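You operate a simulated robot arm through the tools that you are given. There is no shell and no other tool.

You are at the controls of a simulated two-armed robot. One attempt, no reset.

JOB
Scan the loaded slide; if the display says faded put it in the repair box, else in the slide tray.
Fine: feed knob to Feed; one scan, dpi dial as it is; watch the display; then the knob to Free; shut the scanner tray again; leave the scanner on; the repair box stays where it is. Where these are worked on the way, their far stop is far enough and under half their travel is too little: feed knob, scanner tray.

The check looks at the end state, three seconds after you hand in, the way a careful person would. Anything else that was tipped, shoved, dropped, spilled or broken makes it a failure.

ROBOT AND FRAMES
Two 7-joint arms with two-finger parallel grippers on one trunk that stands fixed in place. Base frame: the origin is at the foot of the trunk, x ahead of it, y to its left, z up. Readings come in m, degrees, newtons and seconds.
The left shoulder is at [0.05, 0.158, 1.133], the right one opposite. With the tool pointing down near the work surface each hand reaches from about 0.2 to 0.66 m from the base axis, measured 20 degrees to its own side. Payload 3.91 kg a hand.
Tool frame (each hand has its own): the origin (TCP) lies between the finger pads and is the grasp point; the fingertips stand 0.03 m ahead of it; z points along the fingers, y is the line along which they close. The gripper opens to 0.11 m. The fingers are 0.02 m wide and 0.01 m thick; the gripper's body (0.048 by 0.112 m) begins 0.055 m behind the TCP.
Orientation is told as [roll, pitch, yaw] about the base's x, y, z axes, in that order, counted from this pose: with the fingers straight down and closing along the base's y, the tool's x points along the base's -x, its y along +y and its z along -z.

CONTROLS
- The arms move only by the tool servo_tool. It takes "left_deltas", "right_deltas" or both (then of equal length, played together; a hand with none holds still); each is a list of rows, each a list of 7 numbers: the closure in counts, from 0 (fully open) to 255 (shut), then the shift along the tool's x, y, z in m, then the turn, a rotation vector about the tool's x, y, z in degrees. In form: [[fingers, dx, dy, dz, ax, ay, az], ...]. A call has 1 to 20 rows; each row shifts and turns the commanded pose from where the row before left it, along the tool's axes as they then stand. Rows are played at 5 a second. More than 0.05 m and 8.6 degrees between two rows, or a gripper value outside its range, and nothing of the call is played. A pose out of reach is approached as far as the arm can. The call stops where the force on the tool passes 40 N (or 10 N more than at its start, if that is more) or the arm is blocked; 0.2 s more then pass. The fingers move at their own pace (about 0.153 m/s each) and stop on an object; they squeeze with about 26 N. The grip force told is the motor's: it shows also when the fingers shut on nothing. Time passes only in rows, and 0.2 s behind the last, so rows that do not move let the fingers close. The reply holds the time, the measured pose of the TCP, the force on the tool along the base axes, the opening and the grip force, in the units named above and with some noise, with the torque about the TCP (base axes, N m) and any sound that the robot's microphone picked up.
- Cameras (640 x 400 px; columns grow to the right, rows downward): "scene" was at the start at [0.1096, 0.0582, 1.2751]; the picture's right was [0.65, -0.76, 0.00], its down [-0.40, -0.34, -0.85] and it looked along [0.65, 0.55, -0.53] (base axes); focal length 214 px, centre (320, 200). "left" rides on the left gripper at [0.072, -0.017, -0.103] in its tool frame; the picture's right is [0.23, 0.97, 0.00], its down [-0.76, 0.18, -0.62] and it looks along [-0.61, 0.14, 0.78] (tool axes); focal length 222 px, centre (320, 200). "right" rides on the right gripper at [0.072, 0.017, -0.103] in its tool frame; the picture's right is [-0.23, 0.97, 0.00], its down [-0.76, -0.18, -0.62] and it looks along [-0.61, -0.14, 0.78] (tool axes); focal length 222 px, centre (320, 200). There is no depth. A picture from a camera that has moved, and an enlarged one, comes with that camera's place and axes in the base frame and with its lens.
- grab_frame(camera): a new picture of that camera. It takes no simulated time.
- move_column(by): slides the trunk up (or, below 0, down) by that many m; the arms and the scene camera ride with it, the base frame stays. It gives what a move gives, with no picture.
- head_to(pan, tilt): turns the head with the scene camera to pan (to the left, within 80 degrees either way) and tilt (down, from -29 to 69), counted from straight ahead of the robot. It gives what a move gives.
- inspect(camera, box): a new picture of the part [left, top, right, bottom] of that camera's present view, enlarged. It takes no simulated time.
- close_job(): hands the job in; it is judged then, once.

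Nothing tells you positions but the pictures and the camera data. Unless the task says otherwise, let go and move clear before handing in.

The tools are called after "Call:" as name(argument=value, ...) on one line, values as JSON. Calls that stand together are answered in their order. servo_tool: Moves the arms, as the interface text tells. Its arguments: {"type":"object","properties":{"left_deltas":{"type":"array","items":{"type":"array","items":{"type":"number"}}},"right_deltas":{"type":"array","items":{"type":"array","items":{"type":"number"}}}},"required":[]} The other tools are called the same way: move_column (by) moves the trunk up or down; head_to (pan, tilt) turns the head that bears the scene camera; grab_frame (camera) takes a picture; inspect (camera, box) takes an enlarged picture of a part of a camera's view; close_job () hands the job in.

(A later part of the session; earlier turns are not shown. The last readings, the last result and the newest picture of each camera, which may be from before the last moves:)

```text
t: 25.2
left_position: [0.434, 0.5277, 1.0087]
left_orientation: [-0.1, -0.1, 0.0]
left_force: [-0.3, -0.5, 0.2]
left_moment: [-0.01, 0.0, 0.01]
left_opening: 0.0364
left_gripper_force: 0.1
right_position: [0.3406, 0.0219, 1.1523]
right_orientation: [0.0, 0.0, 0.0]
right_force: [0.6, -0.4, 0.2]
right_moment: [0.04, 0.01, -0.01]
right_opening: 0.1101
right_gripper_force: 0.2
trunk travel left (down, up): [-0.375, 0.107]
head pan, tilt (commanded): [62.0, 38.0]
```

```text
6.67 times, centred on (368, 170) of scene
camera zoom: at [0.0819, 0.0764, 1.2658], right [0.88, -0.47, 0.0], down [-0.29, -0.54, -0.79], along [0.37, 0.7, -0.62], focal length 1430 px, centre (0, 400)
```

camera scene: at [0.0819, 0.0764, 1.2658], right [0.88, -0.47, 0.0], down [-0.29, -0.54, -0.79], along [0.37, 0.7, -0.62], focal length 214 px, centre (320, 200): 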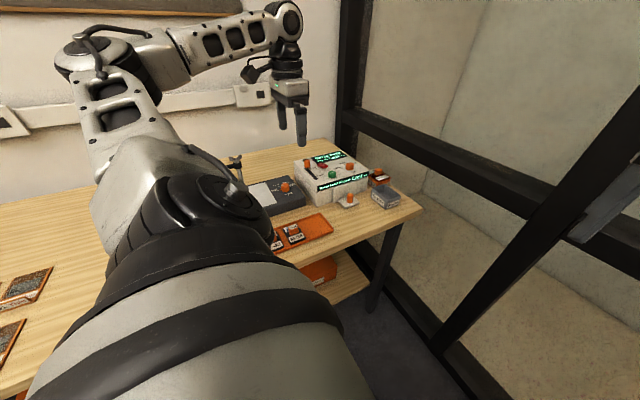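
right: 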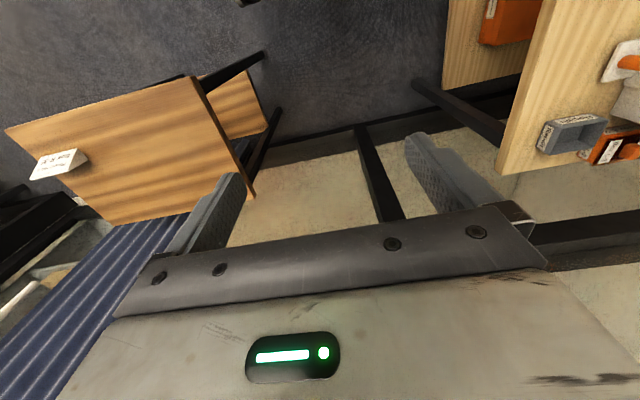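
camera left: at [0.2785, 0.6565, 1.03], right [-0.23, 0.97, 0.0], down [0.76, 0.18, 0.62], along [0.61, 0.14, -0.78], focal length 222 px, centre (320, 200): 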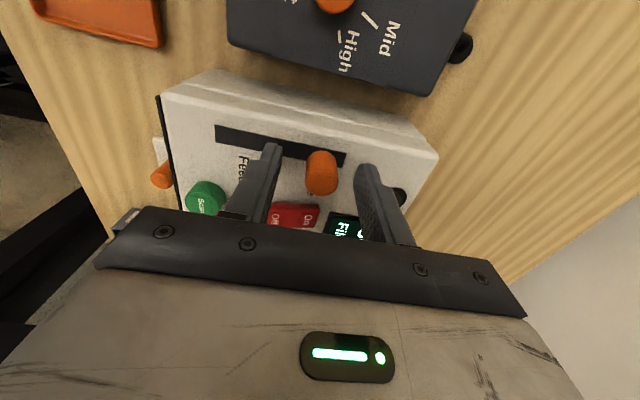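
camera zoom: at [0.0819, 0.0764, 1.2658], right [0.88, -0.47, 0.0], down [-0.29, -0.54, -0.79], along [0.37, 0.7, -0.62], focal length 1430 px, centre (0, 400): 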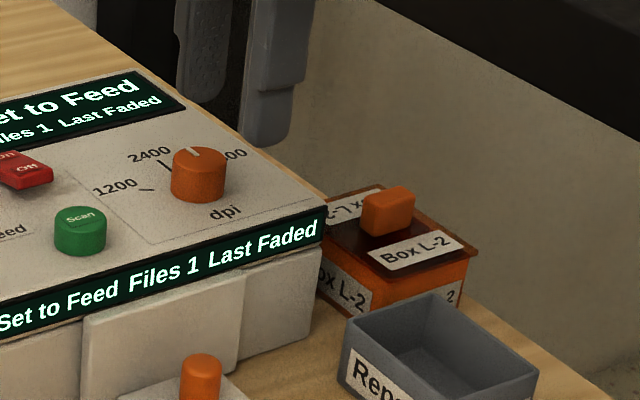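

The tray knob is at (0.437, 0.529) with its front plate at y≈0.556, tight for a finger behind. I'll turn the hand 90° so the fingers close along x.

Call:
servo_tool(left_deltas=[[150, 0, 0, 0, 0, 0, -8.18], [150, 0, 0, 0, 0, 0, -8.18], [150, 0, 0, 0, 0, 0, -8.18], [150, 0, 0, 0, 0, 0, -8.18], [150, 0, 0, 0, 0, 0, -8.18], [150, 0, 0, 0, 0, 0, -8.18], [150, 0, 0, 0, 0, 0, -8.18], [150, 0, 0, 0, 0, 0, -8.18], [150, 0, 0, 0, 0, 0, -8.18], [150, 0, 0, 0, 0, 0, -8.18], [150, 0, 0, 0, 0, 0, -8.18], [150, 0, 0, 0, 0, 0, 0]])

Call:
grab_frame(camera="left")

Call:
grab_frame(camera="scene")

```text
t: 27.9
left_position: [0.4354, 0.5294, 1.0089]
left_orientation: [0.0, 0.0, 90.1]
left_force: [0.5, 0.6, -0.2]
left_moment: [-0.02, 0.02, 0.0]
left_opening: 0.0452
left_gripper_force: 0.0
right_position: [0.3414, 0.0225, 1.1516]
right_orientation: [0.1, 0.0, 0.0]
right_force: [-0.6, 0.1, 0.0]
right_moment: [0.02, 0.0, -0.02]
right_opening: 0.1102
right_gripper_force: 0.1
trunk travel left (down, up): [-0.375, 0.107]
head pan, tilt (commanded): [62.0, 38.0]
```

```text
taken
camera left: at [0.4531, 0.456, 1.112], right [-0.97, -0.23, 0.0], down [-0.18, 0.76, 0.62], along [-0.14, 0.61, -0.78], focal length 222 px, centre (320, 200)
```

left: 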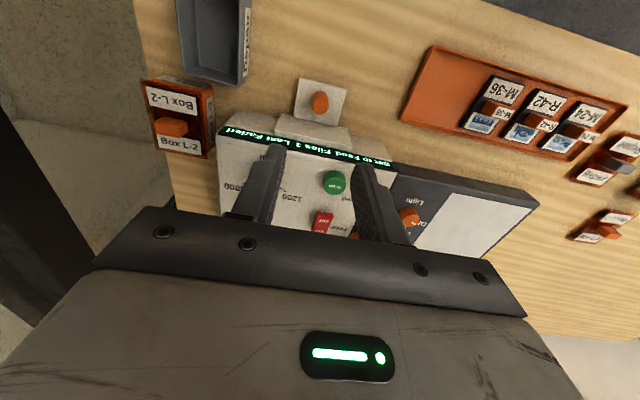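

```text
taken
camera scene: at [0.0818, 0.0764, 1.2658], right [0.88, -0.47, 0.0], down [-0.29, -0.54, -0.79], along [0.37, 0.7, -0.62], focal length 214 px, centre (320, 200)
```

scene: 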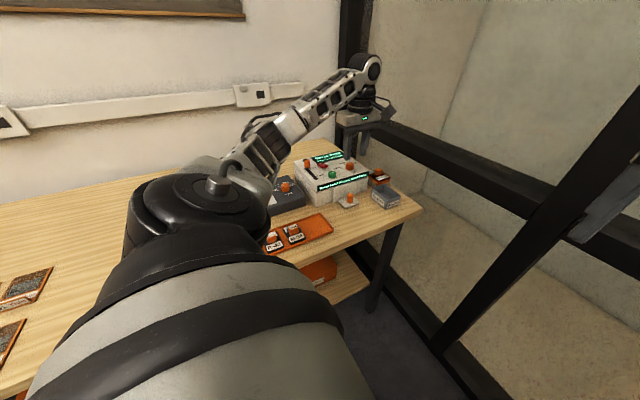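

The hand is turned and the camera looks along +y. I'll zoom to fine-tune alignment with the tray knob.

Call:
inspect(camera="left", box=[220, 60, 420, 185])

Call:
inspect(camera="left", box=[130, 0, 290, 100])

Call:
inspect(camera="left", box=[380, 30, 640, 192])

```text
3.20 times, centred on (320, 122) of left
camera zoom: at [0.4531, 0.456, 1.112], right [-0.97, -0.23, 0.0], down [-0.18, 0.76, 0.62], along [-0.14, 0.61, -0.78], focal length 711 px, centre (320, 448)
```

zoom: 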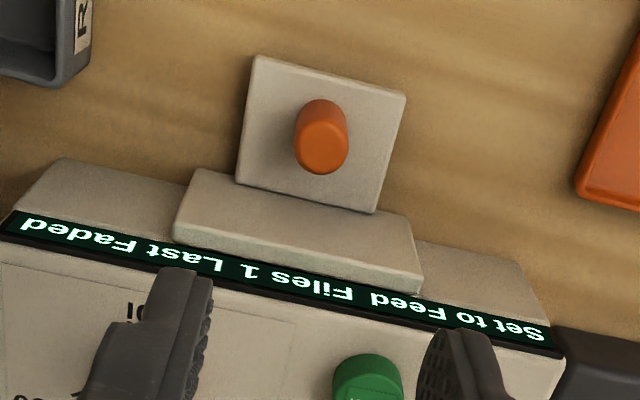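

```text
4.00 times, centred on (210, 50) of left
camera zoom: at [0.4531, 0.456, 1.112], right [-0.97, -0.23, 0.0], down [-0.18, 0.76, 0.62], along [-0.14, 0.61, -0.78], focal length 888 px, centre (760, 800)
```

zoom: 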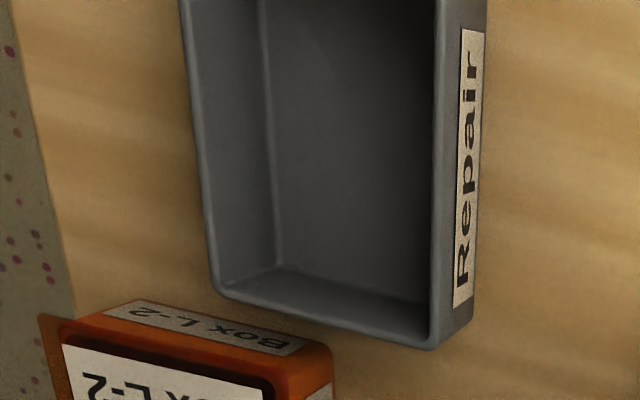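

```text
2.46 times, centred on (510, 111) of left
camera zoom: at [0.4531, 0.456, 1.112], right [-0.97, -0.23, 0.0], down [-0.18, 0.76, 0.62], along [-0.14, 0.61, -0.78], focal length 547 px, centre (-148, 419)
```

zoom: 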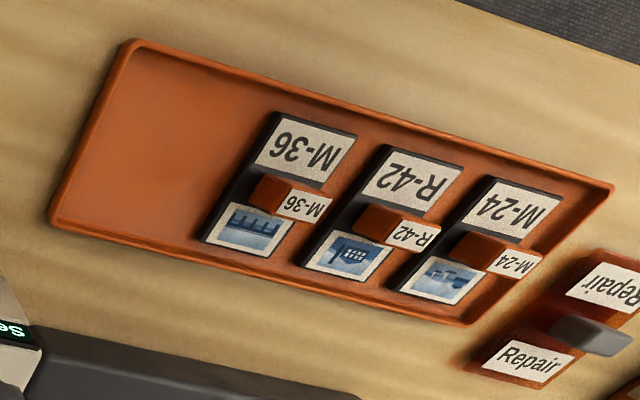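

There's another item labelled "Repair" left of the slide tray; I need a better look before deciding which is the repair box.

Call:
inspect(camera="left", box=[540, 110, 640, 250])

Call:
inspect(camera="left", box=[120, 50, 280, 170])

Call:
head_to(pan=80, tilt=45)

Call:
grab_frame(camera="scene")

```text
2.86 times, centred on (590, 180) of left
camera zoom: at [0.4531, 0.456, 1.112], right [-0.97, -0.23, 0.0], down [-0.18, 0.76, 0.62], along [-0.14, 0.61, -0.78], focal length 635 px, centre (-451, 257)
```

zoom: 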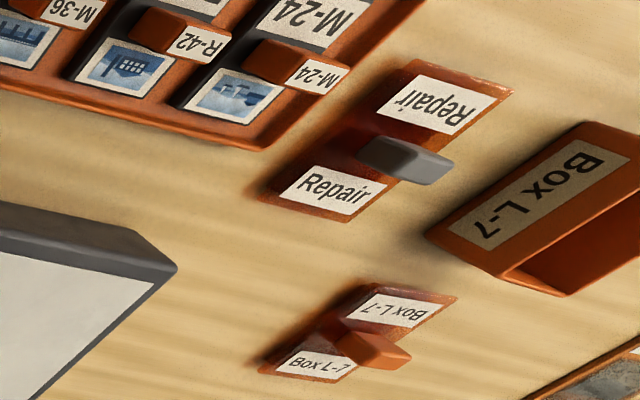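

```text
3.33 times, centred on (200, 110) of left
camera zoom: at [0.4531, 0.456, 1.112], right [-0.97, -0.23, 0.0], down [-0.18, 0.76, 0.62], along [-0.14, 0.61, -0.78], focal length 740 px, centre (720, 500)
```

zoom: 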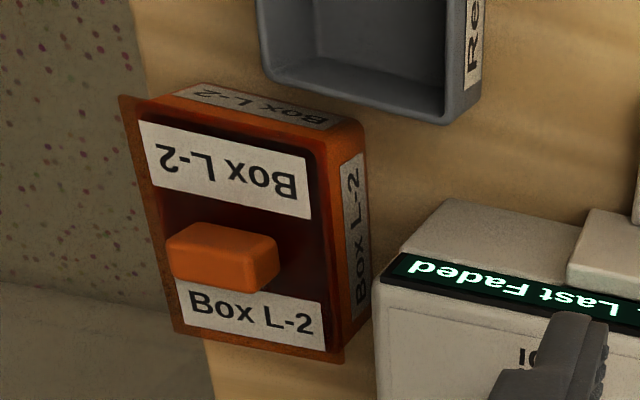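

```text
t: 28.7
left_position: [0.436, 0.5294, 1.0087]
left_orientation: [0.0, 0.0, 89.9]
left_force: [0.4, 0.0, -0.9]
left_moment: [0.0, -0.01, 0.0]
left_opening: 0.0454
left_gripper_force: 0.1
right_position: [0.3401, 0.022, 1.152]
right_orientation: [0.1, -0.1, 0.0]
right_force: [-0.8, -0.1, 0.1]
right_moment: [0.02, -0.01, -0.01]
right_opening: 0.1101
right_gripper_force: 0.1
trunk travel left (down, up): [-0.375, 0.107]
head pan, tilt (commanded): [80.0, 45.0]
```

```text
taken
camera scene: at [0.0555, 0.0803, 1.2556], right [0.98, -0.17, 0.0], down [-0.12, -0.7, -0.71], along [0.12, 0.7, -0.71], focal length 214 px, centre (320, 200)
```

scene: 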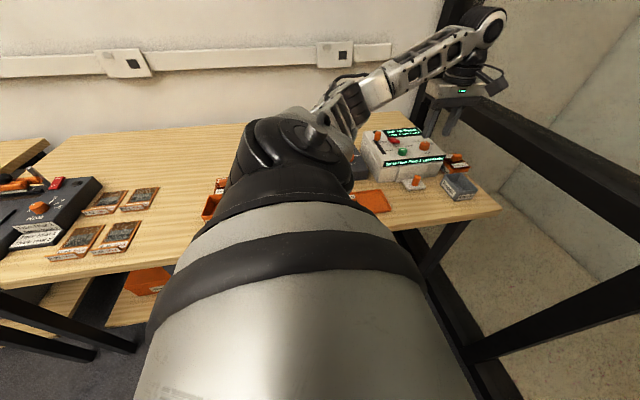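

That "Repair" piece is just the grey box's loose lid (grey tab), so the open grey box is the repair box. I'll re-aim the head and lower the hand onto the tray knob.

Call:
head_to(pan=52, tilt=40)

Call:
servo_tool(left_deltas=[[150, 0, 0, 0.03, 0, 0, 0], [150, 0, 0, 0.03, 0, 0, 0], [150, 0, 0, 0.03, 0, 0, 0], [150, 0, 0, 0.02, 0, 0, 0], [150, 0, 0, 0, 0, 0, 0]])

Call:
inspect(camera="scene", box=[270, 120, 430, 220])

Call:
inspect(camera="left", box=[220, 80, 420, 205])

```text
t: 29.6
left_position: [0.4361, 0.5284, 1.0083]
left_orientation: [-0.1, 0.1, 89.8]
left_force: [-0.7, 0.6, -0.3]
left_moment: [0.02, 0.01, -0.01]
left_opening: 0.0454
left_gripper_force: 0.0
right_position: [0.3406, 0.023, 1.1524]
right_orientation: [0.1, 0.0, 0.0]
right_force: [0.5, 0.0, -0.1]
right_moment: [0.02, 0.01, 0.05]
right_opening: 0.1098
right_gripper_force: 0.0
trunk travel left (down, up): [-0.375, 0.107]
head pan, tilt (commanded): [52.0, 40.0]
```

```text
t: 30.8
left_position: [0.4353, 0.5281, 0.8978]
left_orientation: [0.0, 0.0, 90.0]
left_force: [-0.4, -0.1, -0.7]
left_moment: [-0.01, 0.01, 0.01]
left_opening: 0.0451
left_gripper_force: 0.0
right_position: [0.3405, 0.0218, 1.1524]
right_orientation: [0.1, 0.0, 0.0]
right_force: [-0.2, 0.4, 0.2]
right_moment: [0.0, 0.03, 0.01]
right_opening: 0.1099
right_gripper_force: 0.0
trunk travel left (down, up): [-0.375, 0.107]
head pan, tilt (commanded): [52.0, 40.0]
```

```text
4.00 times, centred on (350, 170) of scene
camera zoom: at [0.0936, 0.0671, 1.2628], right [0.79, -0.62, 0.0], down [-0.4, -0.51, -0.77], along [0.47, 0.6, -0.64], focal length 858 px, centre (200, 320)
```

zoom: 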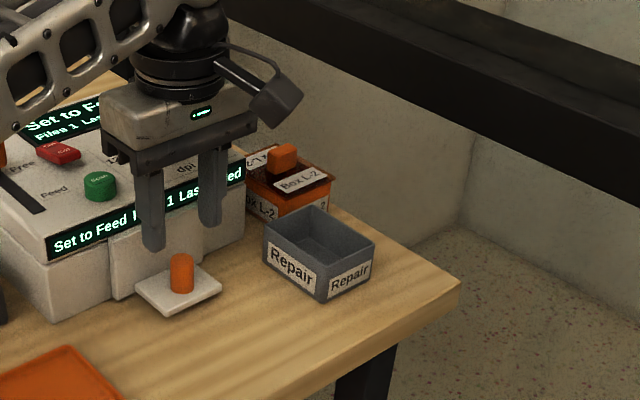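

```text
3.20 times, centred on (320, 142) of left
camera zoom: at [0.4529, 0.4557, 1.0012], right [-0.97, -0.23, 0.0], down [-0.18, 0.76, 0.62], along [-0.14, 0.61, -0.78], focal length 711 px, centre (320, 384)
```

zoom: 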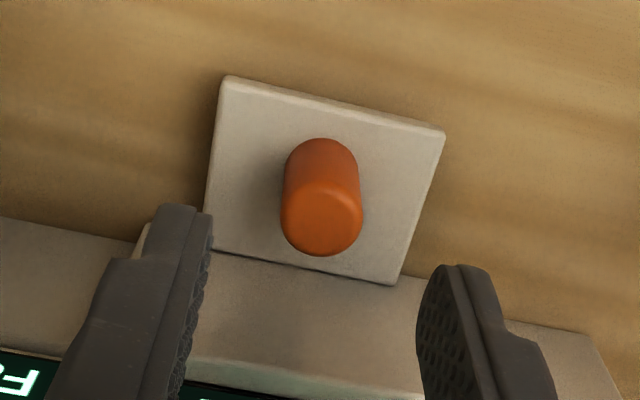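

Alignment is good. I'll descend the remaining 45 mm and close on the tray knob.

Call:
servo_tool(left_deltas=[[150, 0, 0, 0.02, 0, 0, 0], [150, 0, 0, 0.015, 0, 0, 0], [150, 0, 0, 0.01, 0, 0, 0], [150, 0, 0, 0, 0, 0, 0], [255, 0, 0, 0, 0, 0, 0], [255, 0, 0, 0, 0, 0, 0], [255, 0, 0, 0, 0, 0, 0]])

Call:
inspect(camera="left", box=[220, 80, 420, 205])

Call:
inspect(camera="scene", box=[270, 120, 430, 220])

```text
t: 32.4
left_position: [0.4346, 0.5276, 0.8531]
left_orientation: [0.2, 0.0, 90.0]
left_force: [-9.6, 0.1, 0.1]
left_moment: [0.05, 0.29, 0.02]
left_opening: 0.0188
left_gripper_force: 45.2
right_position: [0.3405, 0.023, 1.1521]
right_orientation: [0.1, -0.1, 0.0]
right_force: [0.0, 0.0, 0.6]
right_moment: [0.02, 0.0, 0.01]
right_opening: 0.11
right_gripper_force: 0.1
trunk travel left (down, up): [-0.375, 0.107]
head pan, tilt (commanded): [52.0, 40.0]
```

```text
3.20 times, centred on (320, 142) of left
camera zoom: at [0.4529, 0.4549, 0.9564], right [-0.97, -0.23, 0.0], down [-0.18, 0.76, 0.62], along [-0.14, 0.61, -0.78], focal length 711 px, centre (320, 384)
```

zoom: 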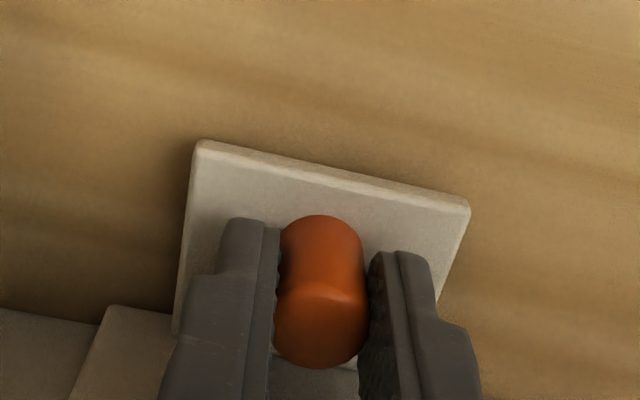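

```text
4.00 times, centred on (350, 170) of scene
camera zoom: at [0.0929, 0.0672, 1.2629], right [0.79, -0.62, 0.0], down [-0.4, -0.51, -0.77], along [0.47, 0.6, -0.64], focal length 858 px, centre (200, 320)
```

zoom: 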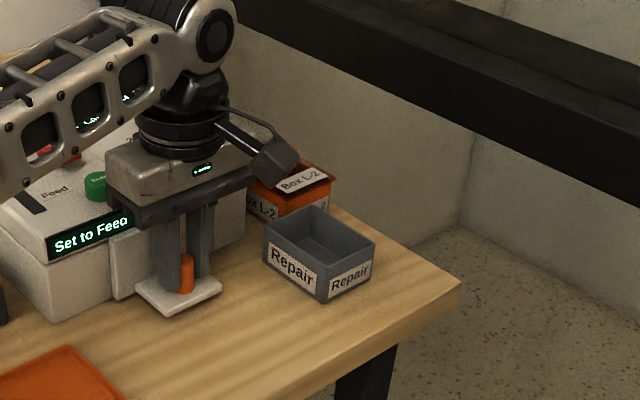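

Tray knob is gripped. I'll draw the tray out toward −y (tool +x).

Call:
servo_tool(left_deltas=[[255, 0, 0.001, 0, 0, 0, 0], [255, 0.01, 0, 0, 0, 0, 0], [255, 0.01, 0, 0, 0, 0, 0], [255, 0.01, 0, 0, 0, 0, 0], [255, 0.01, 0, 0, 0, 0, 0], [255, 0.01, 0, 0, 0, 0, 0], [255, 0.01, 0, 0, 0, 0, 0], [255, 0, 0, 0, 0, 0, 0]])

Call:
inspect(camera="scene", box=[270, 130, 430, 230])

Call:
grab_frame(camera="left")

```text
t: 34.2
left_position: [0.4345, 0.4704, 0.8538]
left_orientation: [0.0, 0.1, 89.9]
left_force: [1.6, 1.0, -11.3]
left_moment: [0.11, -0.04, 0.01]
left_opening: 0.0186
left_gripper_force: 44.8
right_position: [0.3412, 0.0236, 1.1514]
right_orientation: [-0.1, 0.1, 0.0]
right_force: [0.6, -0.9, 1.0]
right_moment: [0.0, 0.02, 0.03]
right_opening: 0.1101
right_gripper_force: 0.1
trunk travel left (down, up): [-0.375, 0.107]
head pan, tilt (commanded): [52.0, 40.0]
```

```text
4.00 times, centred on (350, 180) of scene
camera zoom: at [0.0946, 0.068, 1.2626], right [0.79, -0.62, 0.0], down [-0.4, -0.51, -0.77], along [0.47, 0.6, -0.64], focal length 858 px, centre (200, 280)
```

zoom: 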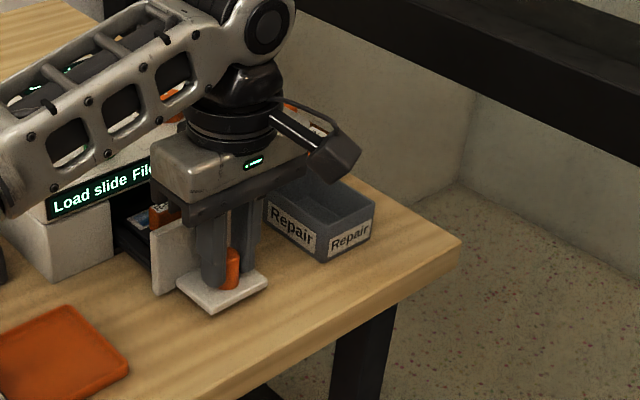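

```text
taken
camera left: at [0.4525, 0.3959, 0.9567], right [-0.97, -0.23, 0.0], down [-0.18, 0.76, 0.62], along [-0.14, 0.61, -0.78], focal length 222 px, centre (320, 200)
```

left: 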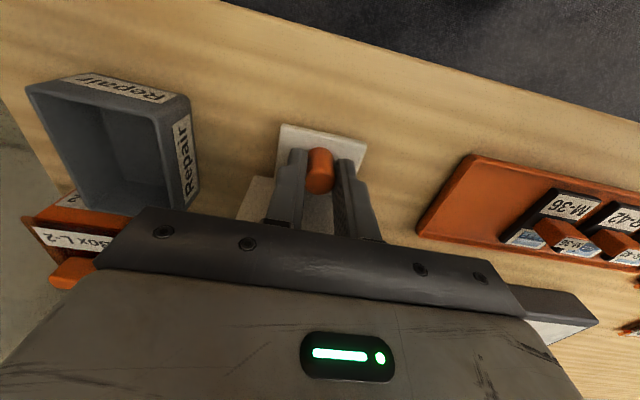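

The tray is opening with the slide visible ("Load slide" shown). I'll keep pulling to its far stop.

Call:
servo_tool(left_deltas=[[255, 0.01, 0, 0, 0, 0, 0], [255, 0.01, 0, 0, 0, 0, 0], [255, 0.01, 0, 0, 0, 0, 0], [255, 0, 0, 0, 0, 0, 0]])

Call:
inspect(camera="scene", box=[270, 130, 430, 230])

```text
t: 35.2
left_position: [0.4346, 0.44, 0.8538]
left_orientation: [0.0, 0.2, 89.8]
left_force: [0.0, 1.3, -10.8]
left_moment: [-0.39, 0.01, 0.0]
left_opening: 0.0187
left_gripper_force: 44.9
right_position: [0.3413, 0.0223, 1.1517]
right_orientation: [0.0, 0.0, -0.1]
right_force: [0.1, -0.1, -0.2]
right_moment: [0.0, 0.0, -0.01]
right_opening: 0.11
right_gripper_force: 0.1
trunk travel left (down, up): [-0.375, 0.107]
head pan, tilt (commanded): [52.0, 40.0]
```

```text
4.00 times, centred on (350, 180) of scene
camera zoom: at [0.0944, 0.068, 1.2626], right [0.79, -0.62, 0.0], down [-0.4, -0.51, -0.77], along [0.47, 0.6, -0.64], focal length 858 px, centre (200, 280)
```

zoom: 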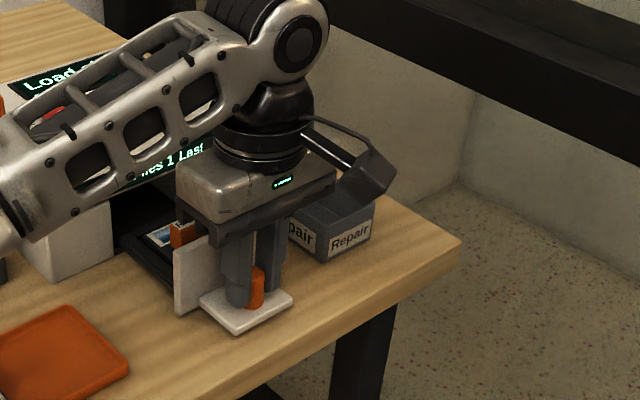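

Still moving freely; a bit further.

Call:
servo_tool(left_deltas=[[255, 0.008, 0, 0, 0, 0, 0], [255, 0.008, 0, 0, 0, 0, 0], [255, 0, 0, 0, 0, 0, 0]])

Call:
inspect(camera="scene", box=[270, 130, 430, 230])

```text
t: 36.0
left_position: [0.4355, 0.4296, 0.8526]
left_orientation: [-0.2, -0.6, 90.5]
left_force: [1.0, 34.9, -0.5]
left_moment: [0.97, -0.01, 0.02]
left_opening: 0.0189
left_gripper_force: 45.0
right_position: [0.3418, 0.0253, 1.1525]
right_orientation: [0.0, 0.0, 0.0]
right_force: [0.0, -1.2, 0.7]
right_moment: [0.01, -0.01, 0.02]
right_opening: 0.1102
right_gripper_force: 0.0
trunk travel left (down, up): [-0.375, 0.107]
head pan, tilt (commanded): [52.0, 40.0]
```

```text
4.00 times, centred on (350, 180) of scene
camera zoom: at [0.0937, 0.0702, 1.2628], right [0.79, -0.62, 0.0], down [-0.4, -0.51, -0.76], along [0.47, 0.6, -0.64], focal length 858 px, centre (200, 280)
```

zoom: 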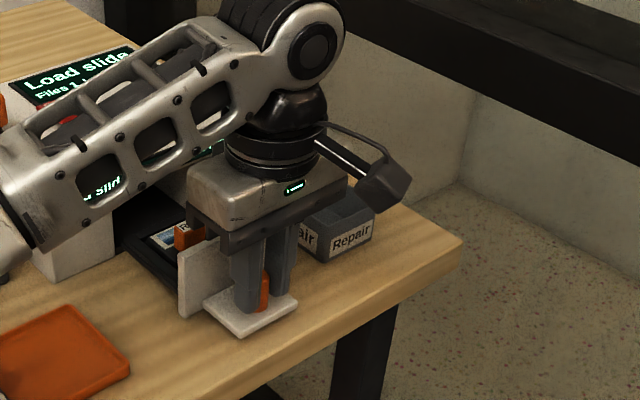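

The tray hit its far stop (knob at y≈0.430, ~0.10 m travel). I'll relax the pull, release and rise to see the slide.

Call:
servo_tool(left_deltas=[[255, -0.007, 0, 0, 0, 0, 0], [255, 0, 0, 0, 0, 0, 0], [160, 0, 0, 0, 0, 0, 0], [160, 0, 0, 0, 0, 0, 0], [160, 0, 0, -0.02, 0, 0, 0], [160, 0, 0, -0.03, 0, 0, 0], [160, 0, 0, -0.04, 0, 0, 0], [160, 0, 0, -0.04, 0, 0, 0], [160, 0, 0, -0.03, 0, 0, 0], [160, 0, 0, 0, 0, 0, 0]])

Call:
inspect(camera="left", box=[160, 40, 480, 240])

Call:
inspect(camera="scene", box=[270, 130, 430, 230])

```text
t: 38.2
left_position: [0.4337, 0.4298, 1.0156]
left_orientation: [-0.1, 0.0, 90.0]
left_force: [-0.3, -0.1, -0.3]
left_moment: [-0.02, 0.01, 0.0]
left_opening: 0.0408
left_gripper_force: 0.1
right_position: [0.3406, 0.0213, 1.1505]
right_orientation: [0.1, 0.0, 0.0]
right_force: [-0.5, -0.6, 0.0]
right_moment: [-0.02, -0.02, 0.01]
right_opening: 0.11
right_gripper_force: 0.1
trunk travel left (down, up): [-0.375, 0.107]
head pan, tilt (commanded): [52.0, 40.0]
```

```text
2.00 times, centred on (320, 140) of left
camera zoom: at [0.4514, 0.3564, 1.1182], right [-0.97, -0.23, 0.0], down [-0.18, 0.76, 0.62], along [-0.14, 0.61, -0.78], focal length 444 px, centre (320, 320)
```

zoom: 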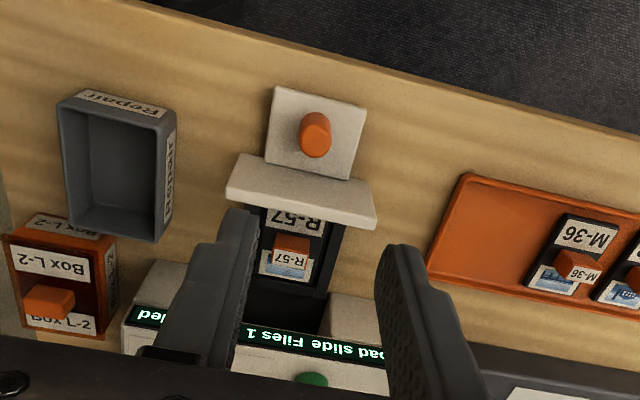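

```text
4.00 times, centred on (350, 180) of scene
camera zoom: at [0.0937, 0.0672, 1.2628], right [0.79, -0.62, 0.0], down [-0.4, -0.51, -0.77], along [0.47, 0.6, -0.64], focal length 858 px, centre (200, 280)
```

zoom: 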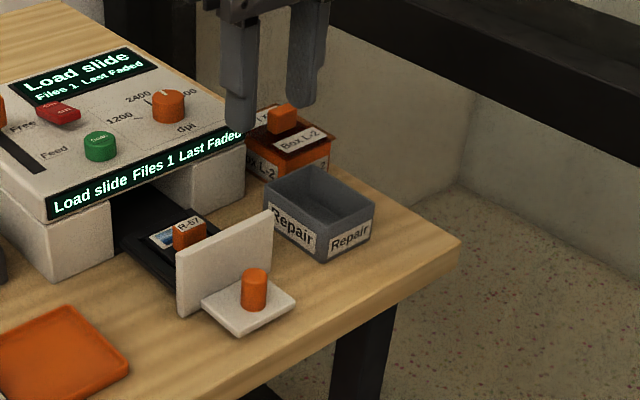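

Slide R-57 lies in the open tray, its long side along y with an orange tab. I'll zoom both cameras for exact tab coordinates.

Call:
inspect(camera="left", box=[270, 90, 366, 150])

Call:
inspect(camera="left", box=[270, 130, 366, 190])

Call:
inspect(camera="scene", box=[285, 165, 365, 215])

Call:
inspect(camera="scene", box=[325, 160, 405, 210])

```text
6.67 times, centred on (318, 120) of left
camera zoom: at [0.4514, 0.3564, 1.1182], right [-0.97, -0.23, 0.0], down [-0.18, 0.76, 0.62], along [-0.14, 0.61, -0.78], focal length 1481 px, centre (333, 733)
```

zoom: 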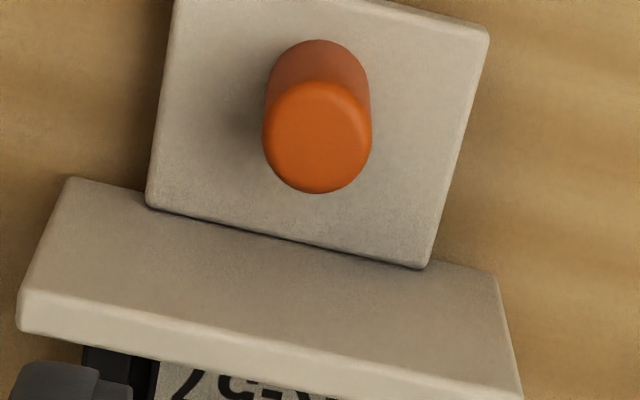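

```text
6.67 times, centred on (318, 160) of left
camera zoom: at [0.4514, 0.3564, 1.1182], right [-0.97, -0.23, 0.0], down [-0.18, 0.76, 0.62], along [-0.14, 0.61, -0.78], focal length 1481 px, centre (333, 467)
```

zoom: 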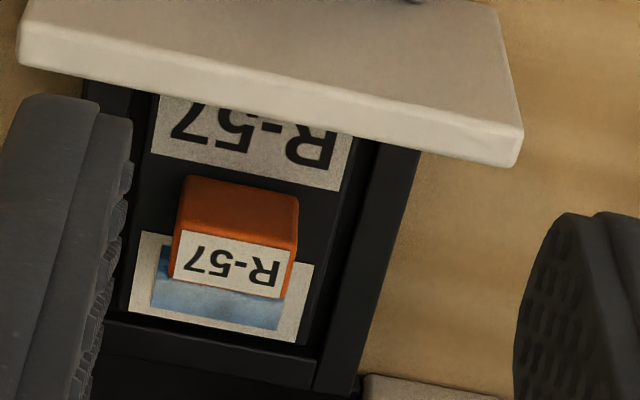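

```text
8.00 times, centred on (325, 190) of scene
camera zoom: at [0.0937, 0.0672, 1.2628], right [0.79, -0.62, 0.0], down [-0.4, -0.51, -0.77], along [0.47, 0.6, -0.64], focal length 1716 px, centre (280, 280)
```

zoom: 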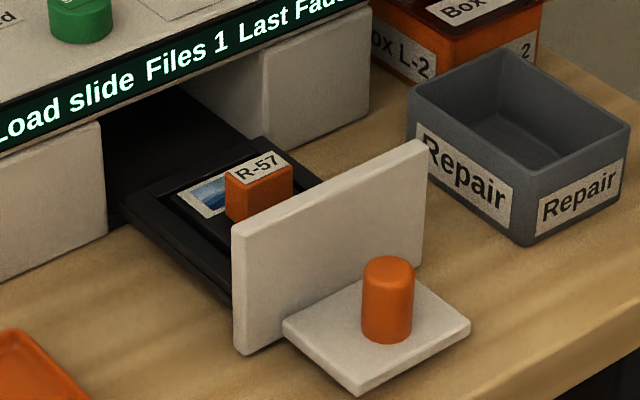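

```text
8.00 times, centred on (365, 185) of scene
camera zoom: at [0.0937, 0.0672, 1.2628], right [0.79, -0.62, 0.0], down [-0.4, -0.51, -0.77], along [0.47, 0.6, -0.64], focal length 1716 px, centre (-40, 320)
```

zoom: 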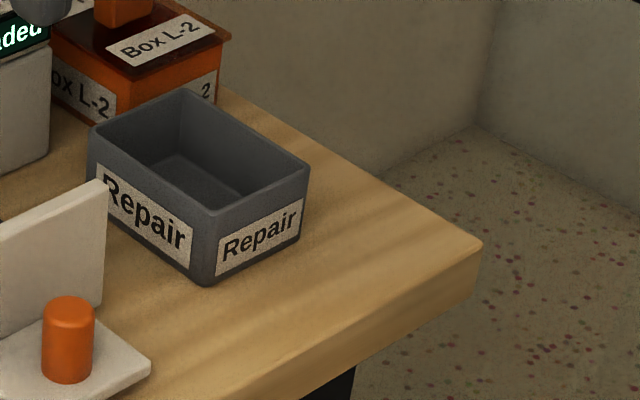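

R-57's tab top is at about (0.435, 0.518, 0.848), 25×12 mm, with its thin side along y. I'll turn the hand back to yaw 0 so the fingers close along y, both for picking and placing.

Call:
servo_tool(left_deltas=[[150, 0, 0, 0, 0, 0, 8.18], [150, 0, 0, 0, 0, 0, 8.18], [150, 0, 0, 0, 0, 0, 8.18], [150, 0, 0, 0, 0, 0, 8.18], [150, 0, 0, 0, 0, 0, 8.18], [150, 0, 0, 0, 0, 0, 8.18], [150, 0, 0, 0, 0, 0, 8.18], [150, 0, 0, 0, 0, 0, 8.18], [150, 0, 0, 0, 0, 0, 8.18], [150, 0, 0, 0, 0, 0, 8.18], [150, 0, 0, 0, 0, 0, 8.18], [150, 0, 0, 0, 0, 0, 0]])

Call:
grab_frame(camera="left")

```text
t: 40.8
left_position: [0.4354, 0.4306, 1.0142]
left_orientation: [0.0, -0.1, -0.1]
left_force: [0.0, 0.7, -0.3]
left_moment: [0.0, 0.02, 0.02]
left_opening: 0.0453
left_gripper_force: 0.1
right_position: [0.3408, 0.0214, 1.1517]
right_orientation: [0.2, 0.0, 0.0]
right_force: [0.4, 0.4, -0.1]
right_moment: [0.03, -0.02, 0.01]
right_opening: 0.1101
right_gripper_force: 0.1
trunk travel left (down, up): [-0.375, 0.107]
head pan, tilt (commanded): [52.0, 40.0]
```

```text
taken
camera left: at [0.3628, 0.4123, 1.1174], right [-0.22, 0.97, 0.0], down [0.76, 0.18, 0.62], along [0.61, 0.14, -0.78], focal length 222 px, centre (320, 200)
```

left: 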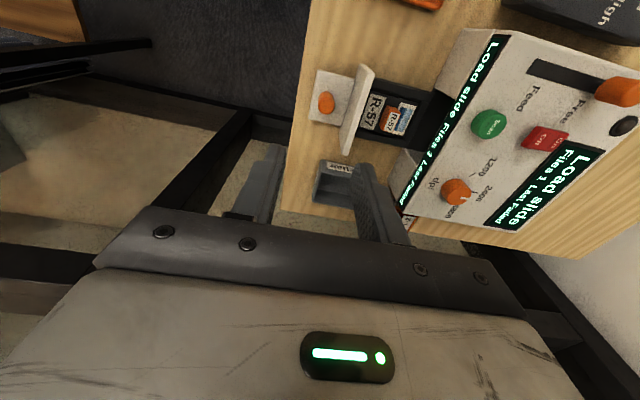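

Yaw is back to 0. I'll move over the slide and look down at it.

Call:
servo_tool(left_deltas=[[150, 0, 0.03, 0, 0, 0, 0], [150, 0, 0.03, 0, 0, 0, 0], [150, 0, 0.028, 0, 0, 0, 0], [150, 0, 0, 0.02, 0, 0, 0], [150, 0, 0, 0, 0, 0, 0]])

Call:
inspect(camera="left", box=[224, 40, 416, 160])

Call:
inspect(camera="left", box=[180, 80, 340, 200])

Call:
inspect(camera="scene", box=[285, 150, 365, 200])

```text
t: 42.0
left_position: [0.4345, 0.5176, 0.9947]
left_orientation: [0.0, -0.1, -0.1]
left_force: [-0.5, 0.0, -0.6]
left_moment: [0.03, 0.02, -0.02]
left_opening: 0.0454
left_gripper_force: 0.0
right_position: [0.3397, 0.0219, 1.1517]
right_orientation: [0.1, 0.0, 0.1]
right_force: [-0.4, -0.5, 0.3]
right_moment: [0.01, 0.04, 0.01]
right_opening: 0.1099
right_gripper_force: 0.0
trunk travel left (down, up): [-0.375, 0.107]
head pan, tilt (commanded): [52.0, 40.0]
```

```text
3.33 times, centred on (320, 100) of left
camera zoom: at [0.3628, 0.4996, 1.0977], right [-0.23, 0.97, 0.0], down [0.76, 0.18, 0.62], along [0.61, 0.14, -0.78], focal length 740 px, centre (320, 533)
```

zoom: 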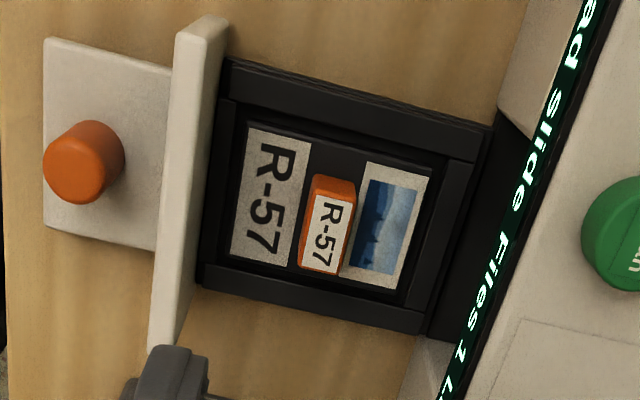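

```text
3.33 times, centred on (260, 140) of left
camera zoom: at [0.3628, 0.4996, 1.0977], right [-0.23, 0.97, 0.0], down [0.76, 0.18, 0.62], along [0.61, 0.14, -0.78], focal length 740 px, centre (520, 400)
```

zoom: 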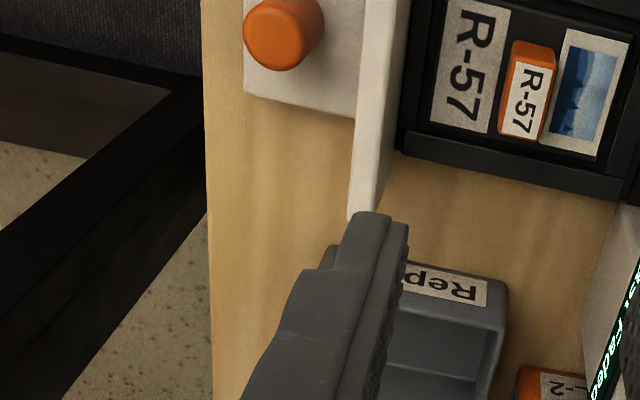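

```text
8.00 times, centred on (325, 175) of scene
camera zoom: at [0.0937, 0.0671, 1.2628], right [0.79, -0.62, 0.0], down [-0.4, -0.51, -0.77], along [0.47, 0.6, -0.64], focal length 1716 px, centre (280, 400)
```

zoom: 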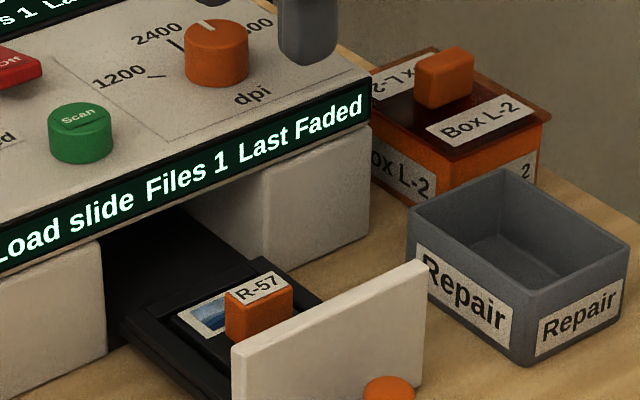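

Slide centre is about (0.434, 0.520), tab (0.435, 0.519). I'll descend with a 35 mm opening so the tips stop just above the slide's face.

Call:
servo_tool(left_deltas=[[174, -0.0005, 0.0012, 0, 0, 0, 0], [174, 0, 0, 0.03, 0, 0, 0], [174, 0, 0, 0.03, 0, 0, 0], [174, 0, 0, 0.03, 0, 0, 0], [174, 0, 0, 0, 0, 0, 0]])

Call:
inspect(camera="left", box=[224, 80, 416, 200])

Call:
inspect(camera="scene", box=[285, 150, 365, 200])

```text
t: 43.2
left_position: [0.435, 0.5168, 0.9018]
left_orientation: [-0.1, 0.0, 0.0]
left_force: [0.4, -0.5, 0.5]
left_moment: [-0.01, -0.03, -0.01]
left_opening: 0.035
left_gripper_force: 0.0
right_position: [0.3409, 0.0221, 1.151]
right_orientation: [0.0, 0.0, 0.0]
right_force: [0.1, 0.2, -0.8]
right_moment: [0.01, -0.01, -0.03]
right_opening: 0.11
right_gripper_force: 0.1
trunk travel left (down, up): [-0.375, 0.107]
head pan, tilt (commanded): [52.0, 40.0]
```

```text
3.33 times, centred on (320, 140) of left
camera zoom: at [0.3624, 0.4999, 1.0053], right [-0.23, 0.97, 0.0], down [0.76, 0.18, 0.62], along [0.61, 0.14, -0.78], focal length 740 px, centre (320, 400)
```

zoom: 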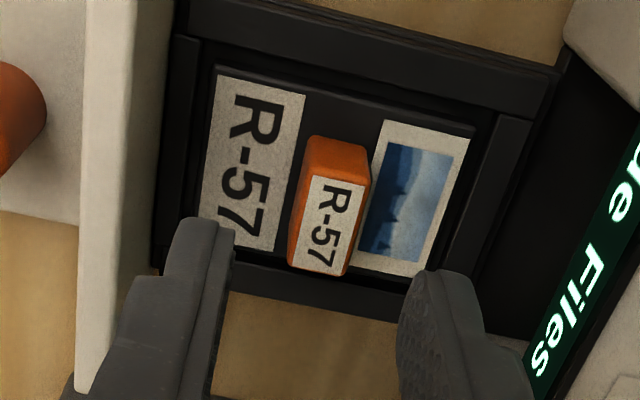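

```text
8.00 times, centred on (325, 175) of scene
camera zoom: at [0.0936, 0.0671, 1.2628], right [0.79, -0.62, 0.0], down [-0.4, -0.51, -0.77], along [0.47, 0.6, -0.64], focal length 1716 px, centre (280, 400)
```

zoom: 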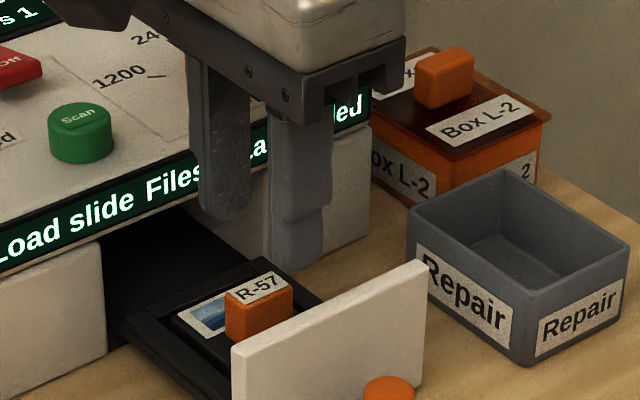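

Well centred (tab at y≈0.519, I'll nudge +1.5 mm). Descending the rest and closing on the tab.

Call:
servo_tool(left_deltas=[[174, 0, 0.0015, 0.015, 0, 0, 0], [174, 0, 0, 0.015, 0, 0, 0], [174, 0, 0, 0.009, 0, 0, 0], [174, 0, 0, 0, 0, 0, 0]])

Call:
inspect(camera="left", box=[224, 80, 416, 200])

Call:
inspect(camera="scene", box=[285, 150, 365, 200])

```text
t: 44.2
left_position: [0.4353, 0.52, 0.864]
left_orientation: [0.0, 0.1, -0.1]
left_force: [0.1, -0.3, 0.7]
left_moment: [-0.02, 0.0, 0.0]
left_opening: 0.0352
left_gripper_force: 0.0
right_position: [0.3403, 0.0212, 1.1505]
right_orientation: [0.0, 0.0, -0.1]
right_force: [1.1, 0.4, -0.5]
right_moment: [-0.04, -0.03, -0.02]
right_opening: 0.1102
right_gripper_force: 0.1
trunk travel left (down, up): [-0.375, 0.107]
head pan, tilt (commanded): [52.0, 40.0]
```

```text
3.33 times, centred on (320, 140) of left
camera zoom: at [0.363, 0.5022, 0.9667], right [-0.23, 0.97, 0.0], down [0.76, 0.18, 0.62], along [0.61, 0.14, -0.78], focal length 740 px, centre (320, 400)
```

zoom: 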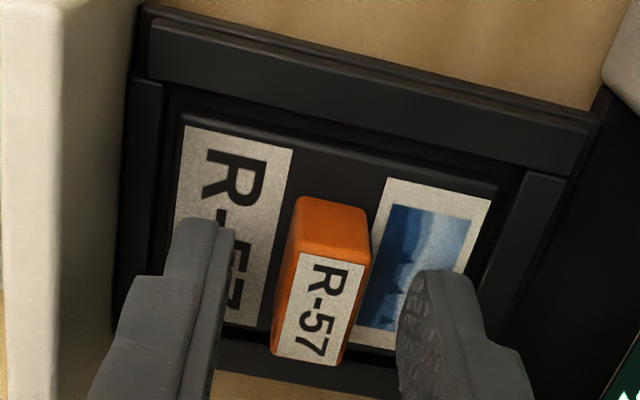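

```text
8.00 times, centred on (325, 175) of scene
camera zoom: at [0.0937, 0.0671, 1.2628], right [0.79, -0.62, 0.0], down [-0.4, -0.51, -0.77], along [0.47, 0.6, -0.64], focal length 1716 px, centre (280, 400)
```

zoom: 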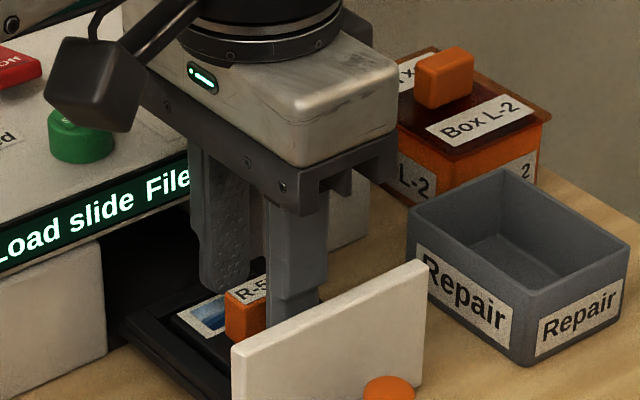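

The tab is centred between the fingers. Closing the grip.

Call:
servo_tool(left_deltas=[[255, 0, 0, 0, 0, 0, 0], [255, 0, 0, 0, 0, 0, 0], [255, 0, 0, 0, 0, 0, 0]])

Call:
inspect(camera="left", box=[224, 80, 416, 200])

```text
t: 45.0
left_position: [0.4355, 0.52, 0.8638]
left_orientation: [0.0, 0.1, -0.1]
left_force: [0.6, -0.6, 1.2]
left_moment: [-0.02, -0.03, 0.01]
left_opening: 0.014
left_gripper_force: 25.9
right_position: [0.3404, 0.0225, 1.1515]
right_orientation: [0.1, 0.0, -0.1]
right_force: [0.6, 0.3, -0.2]
right_moment: [0.01, 0.01, -0.01]
right_opening: 0.1103
right_gripper_force: 0.1
trunk travel left (down, up): [-0.375, 0.107]
head pan, tilt (commanded): [52.0, 40.0]
```

```text
3.33 times, centred on (320, 140) of left
camera zoom: at [0.363, 0.5023, 0.9669], right [-0.23, 0.97, 0.0], down [0.76, 0.18, 0.62], along [0.61, 0.14, -0.78], focal length 740 px, centre (320, 400)
```

zoom: 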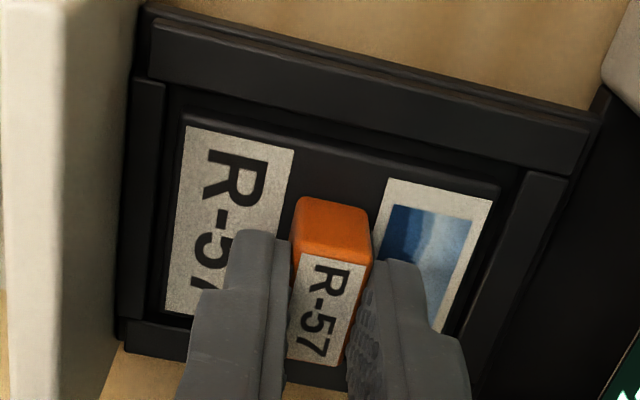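

Tab gripped (14 mm). I'll lift straight up 0.10 m.

Call:
servo_tool(left_deltas=[[255, 0, 0, -0.01, 0, 0, 0], [255, 0, 0, -0.015, 0, 0, 0], [255, 0, 0, -0.025, 0, 0, 0], [255, 0, 0, -0.025, 0, 0, 0], [255, 0, 0, -0.025, 0, 0, 0], [255, 0, 0, 0, 0, 0, 0]])

Call:
grab_frame(camera="left")

Call:
inspect(camera="scene", box=[270, 120, 430, 220])

```text
t: 46.4
left_position: [0.4363, 0.5213, 0.9668]
left_orientation: [0.0, 0.0, 0.1]
left_force: [-0.1, -0.4, -0.3]
left_moment: [-0.02, -0.02, -0.02]
left_opening: 0.0139
left_gripper_force: 26.0
right_position: [0.3394, 0.0228, 1.1505]
right_orientation: [0.1, 0.1, 0.0]
right_force: [0.0, -0.1, 0.9]
right_moment: [0.0, 0.0, -0.01]
right_opening: 0.1101
right_gripper_force: 0.1
trunk travel left (down, up): [-0.375, 0.107]
head pan, tilt (commanded): [52.0, 40.0]
```

```text
taken
camera left: at [0.3639, 0.504, 1.0695], right [-0.23, 0.97, 0.0], down [0.76, 0.18, 0.62], along [0.61, 0.14, -0.78], focal length 222 px, centre (320, 200)
```

left: 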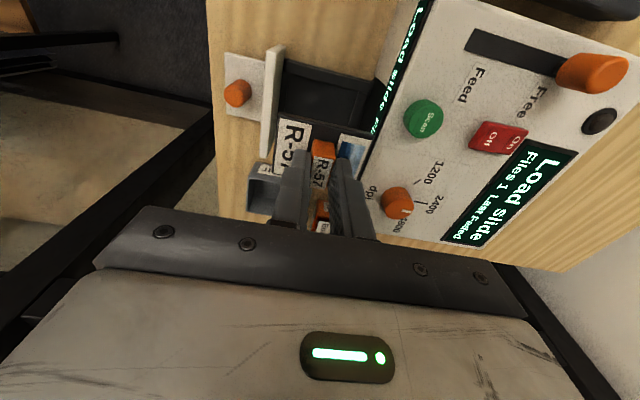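

```text
4.00 times, centred on (350, 170) of scene
camera zoom: at [0.0937, 0.0672, 1.2628], right [0.79, -0.62, 0.0], down [-0.4, -0.51, -0.77], along [0.47, 0.6, -0.64], focal length 858 px, centre (200, 320)
```

zoom: 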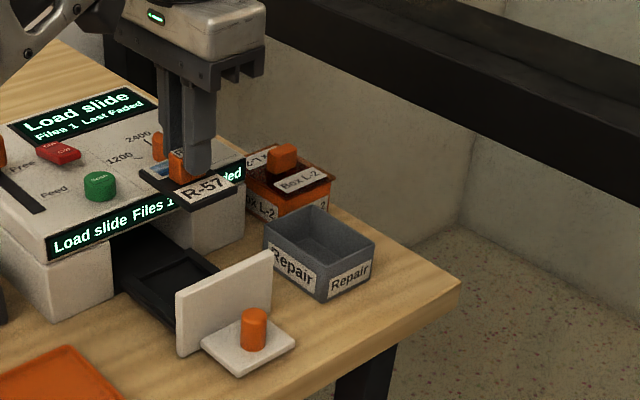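

The slide hangs cleanly in the gripper; its centre sits about 2 mm toward −x from the TCP. The repair box centre is (0.5545, 0.489); I'll move over it at height.

Call:
servo_tool(left_deltas=[[255, -0.024, -0.006, 0, 0, 0, 0], [255, -0.024, -0.006, 0, 0, 0, 0], [255, -0.024, -0.006, 0, 0, 0, 0], [255, -0.024, -0.006, 0, 0, 0, 0], [255, -0.0245, -0.0065, 0, 0, 0, 0], [255, 0, 0, 0, 0, 0, 0], [255, 0, 0, 0, 0, 0, 0]])

Call:
grab_frame(camera="left")

Call:
inspect(camera="scene", box=[310, 120, 430, 195])

```text
t: 48.0
left_position: [0.5565, 0.4889, 0.9663]
left_orientation: [-0.1, 0.0, -0.1]
left_force: [0.2, -0.2, -0.3]
left_moment: [-0.01, 0.06, 0.03]
left_opening: 0.0138
left_gripper_force: 26.0
right_position: [0.3399, 0.0227, 1.1515]
right_orientation: [0.2, 0.0, -0.1]
right_force: [-0.4, -0.1, 1.2]
right_moment: [-0.03, 0.0, -0.02]
right_opening: 0.1103
right_gripper_force: 0.1
trunk travel left (down, up): [-0.375, 0.107]
head pan, tilt (commanded): [52.0, 40.0]
```

```text
taken
camera left: at [0.4841, 0.4718, 1.0686], right [-0.23, 0.97, 0.0], down [0.76, 0.18, 0.62], along [0.61, 0.14, -0.78], focal length 222 px, centre (320, 200)
```

left: 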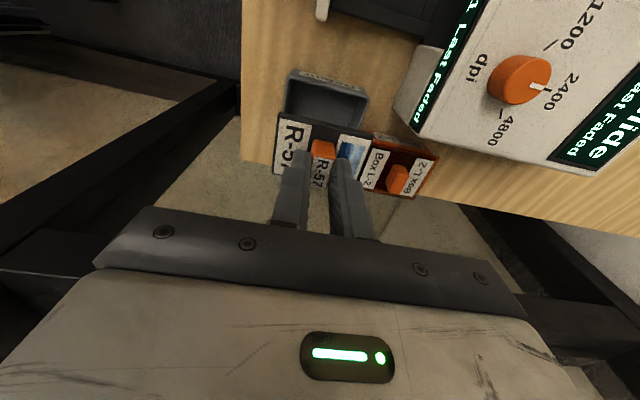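

```text
5.33 times, centred on (370, 158) of scene
camera zoom: at [0.0937, 0.0672, 1.2628], right [0.79, -0.62, 0.0], down [-0.4, -0.51, -0.77], along [0.47, 0.6, -0.64], focal length 1144 px, centre (53, 427)
```

zoom: 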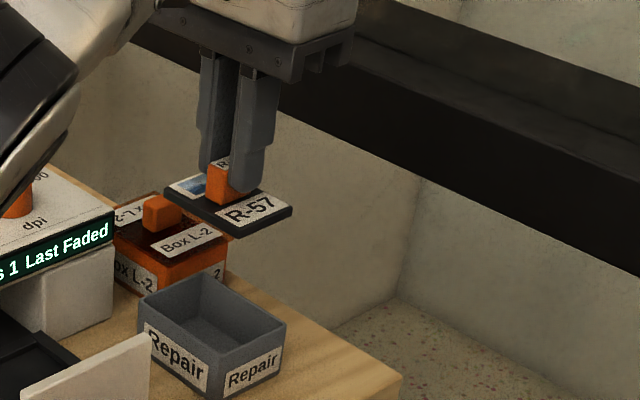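

Reached above the repair box. I'll zoom in from the hand camera to verify alignment of slide vs. box.

Call:
inspect(camera="left", box=[256, 60, 400, 180])

```text
3.33 times, centred on (328, 120) of left
camera zoom: at [0.4841, 0.4718, 1.0686], right [-0.23, 0.97, 0.0], down [0.76, 0.18, 0.62], along [0.61, 0.14, -0.78], focal length 740 px, centre (293, 467)
```

zoom: 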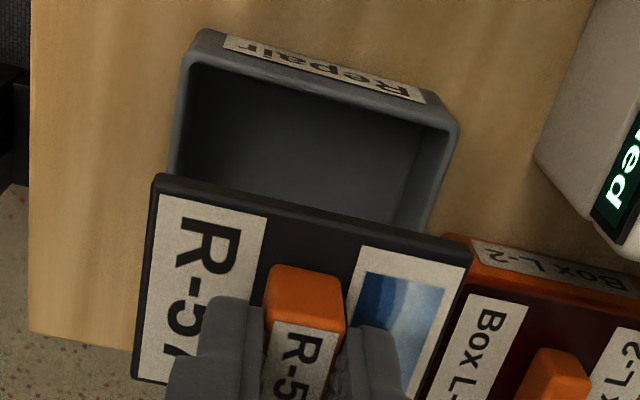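

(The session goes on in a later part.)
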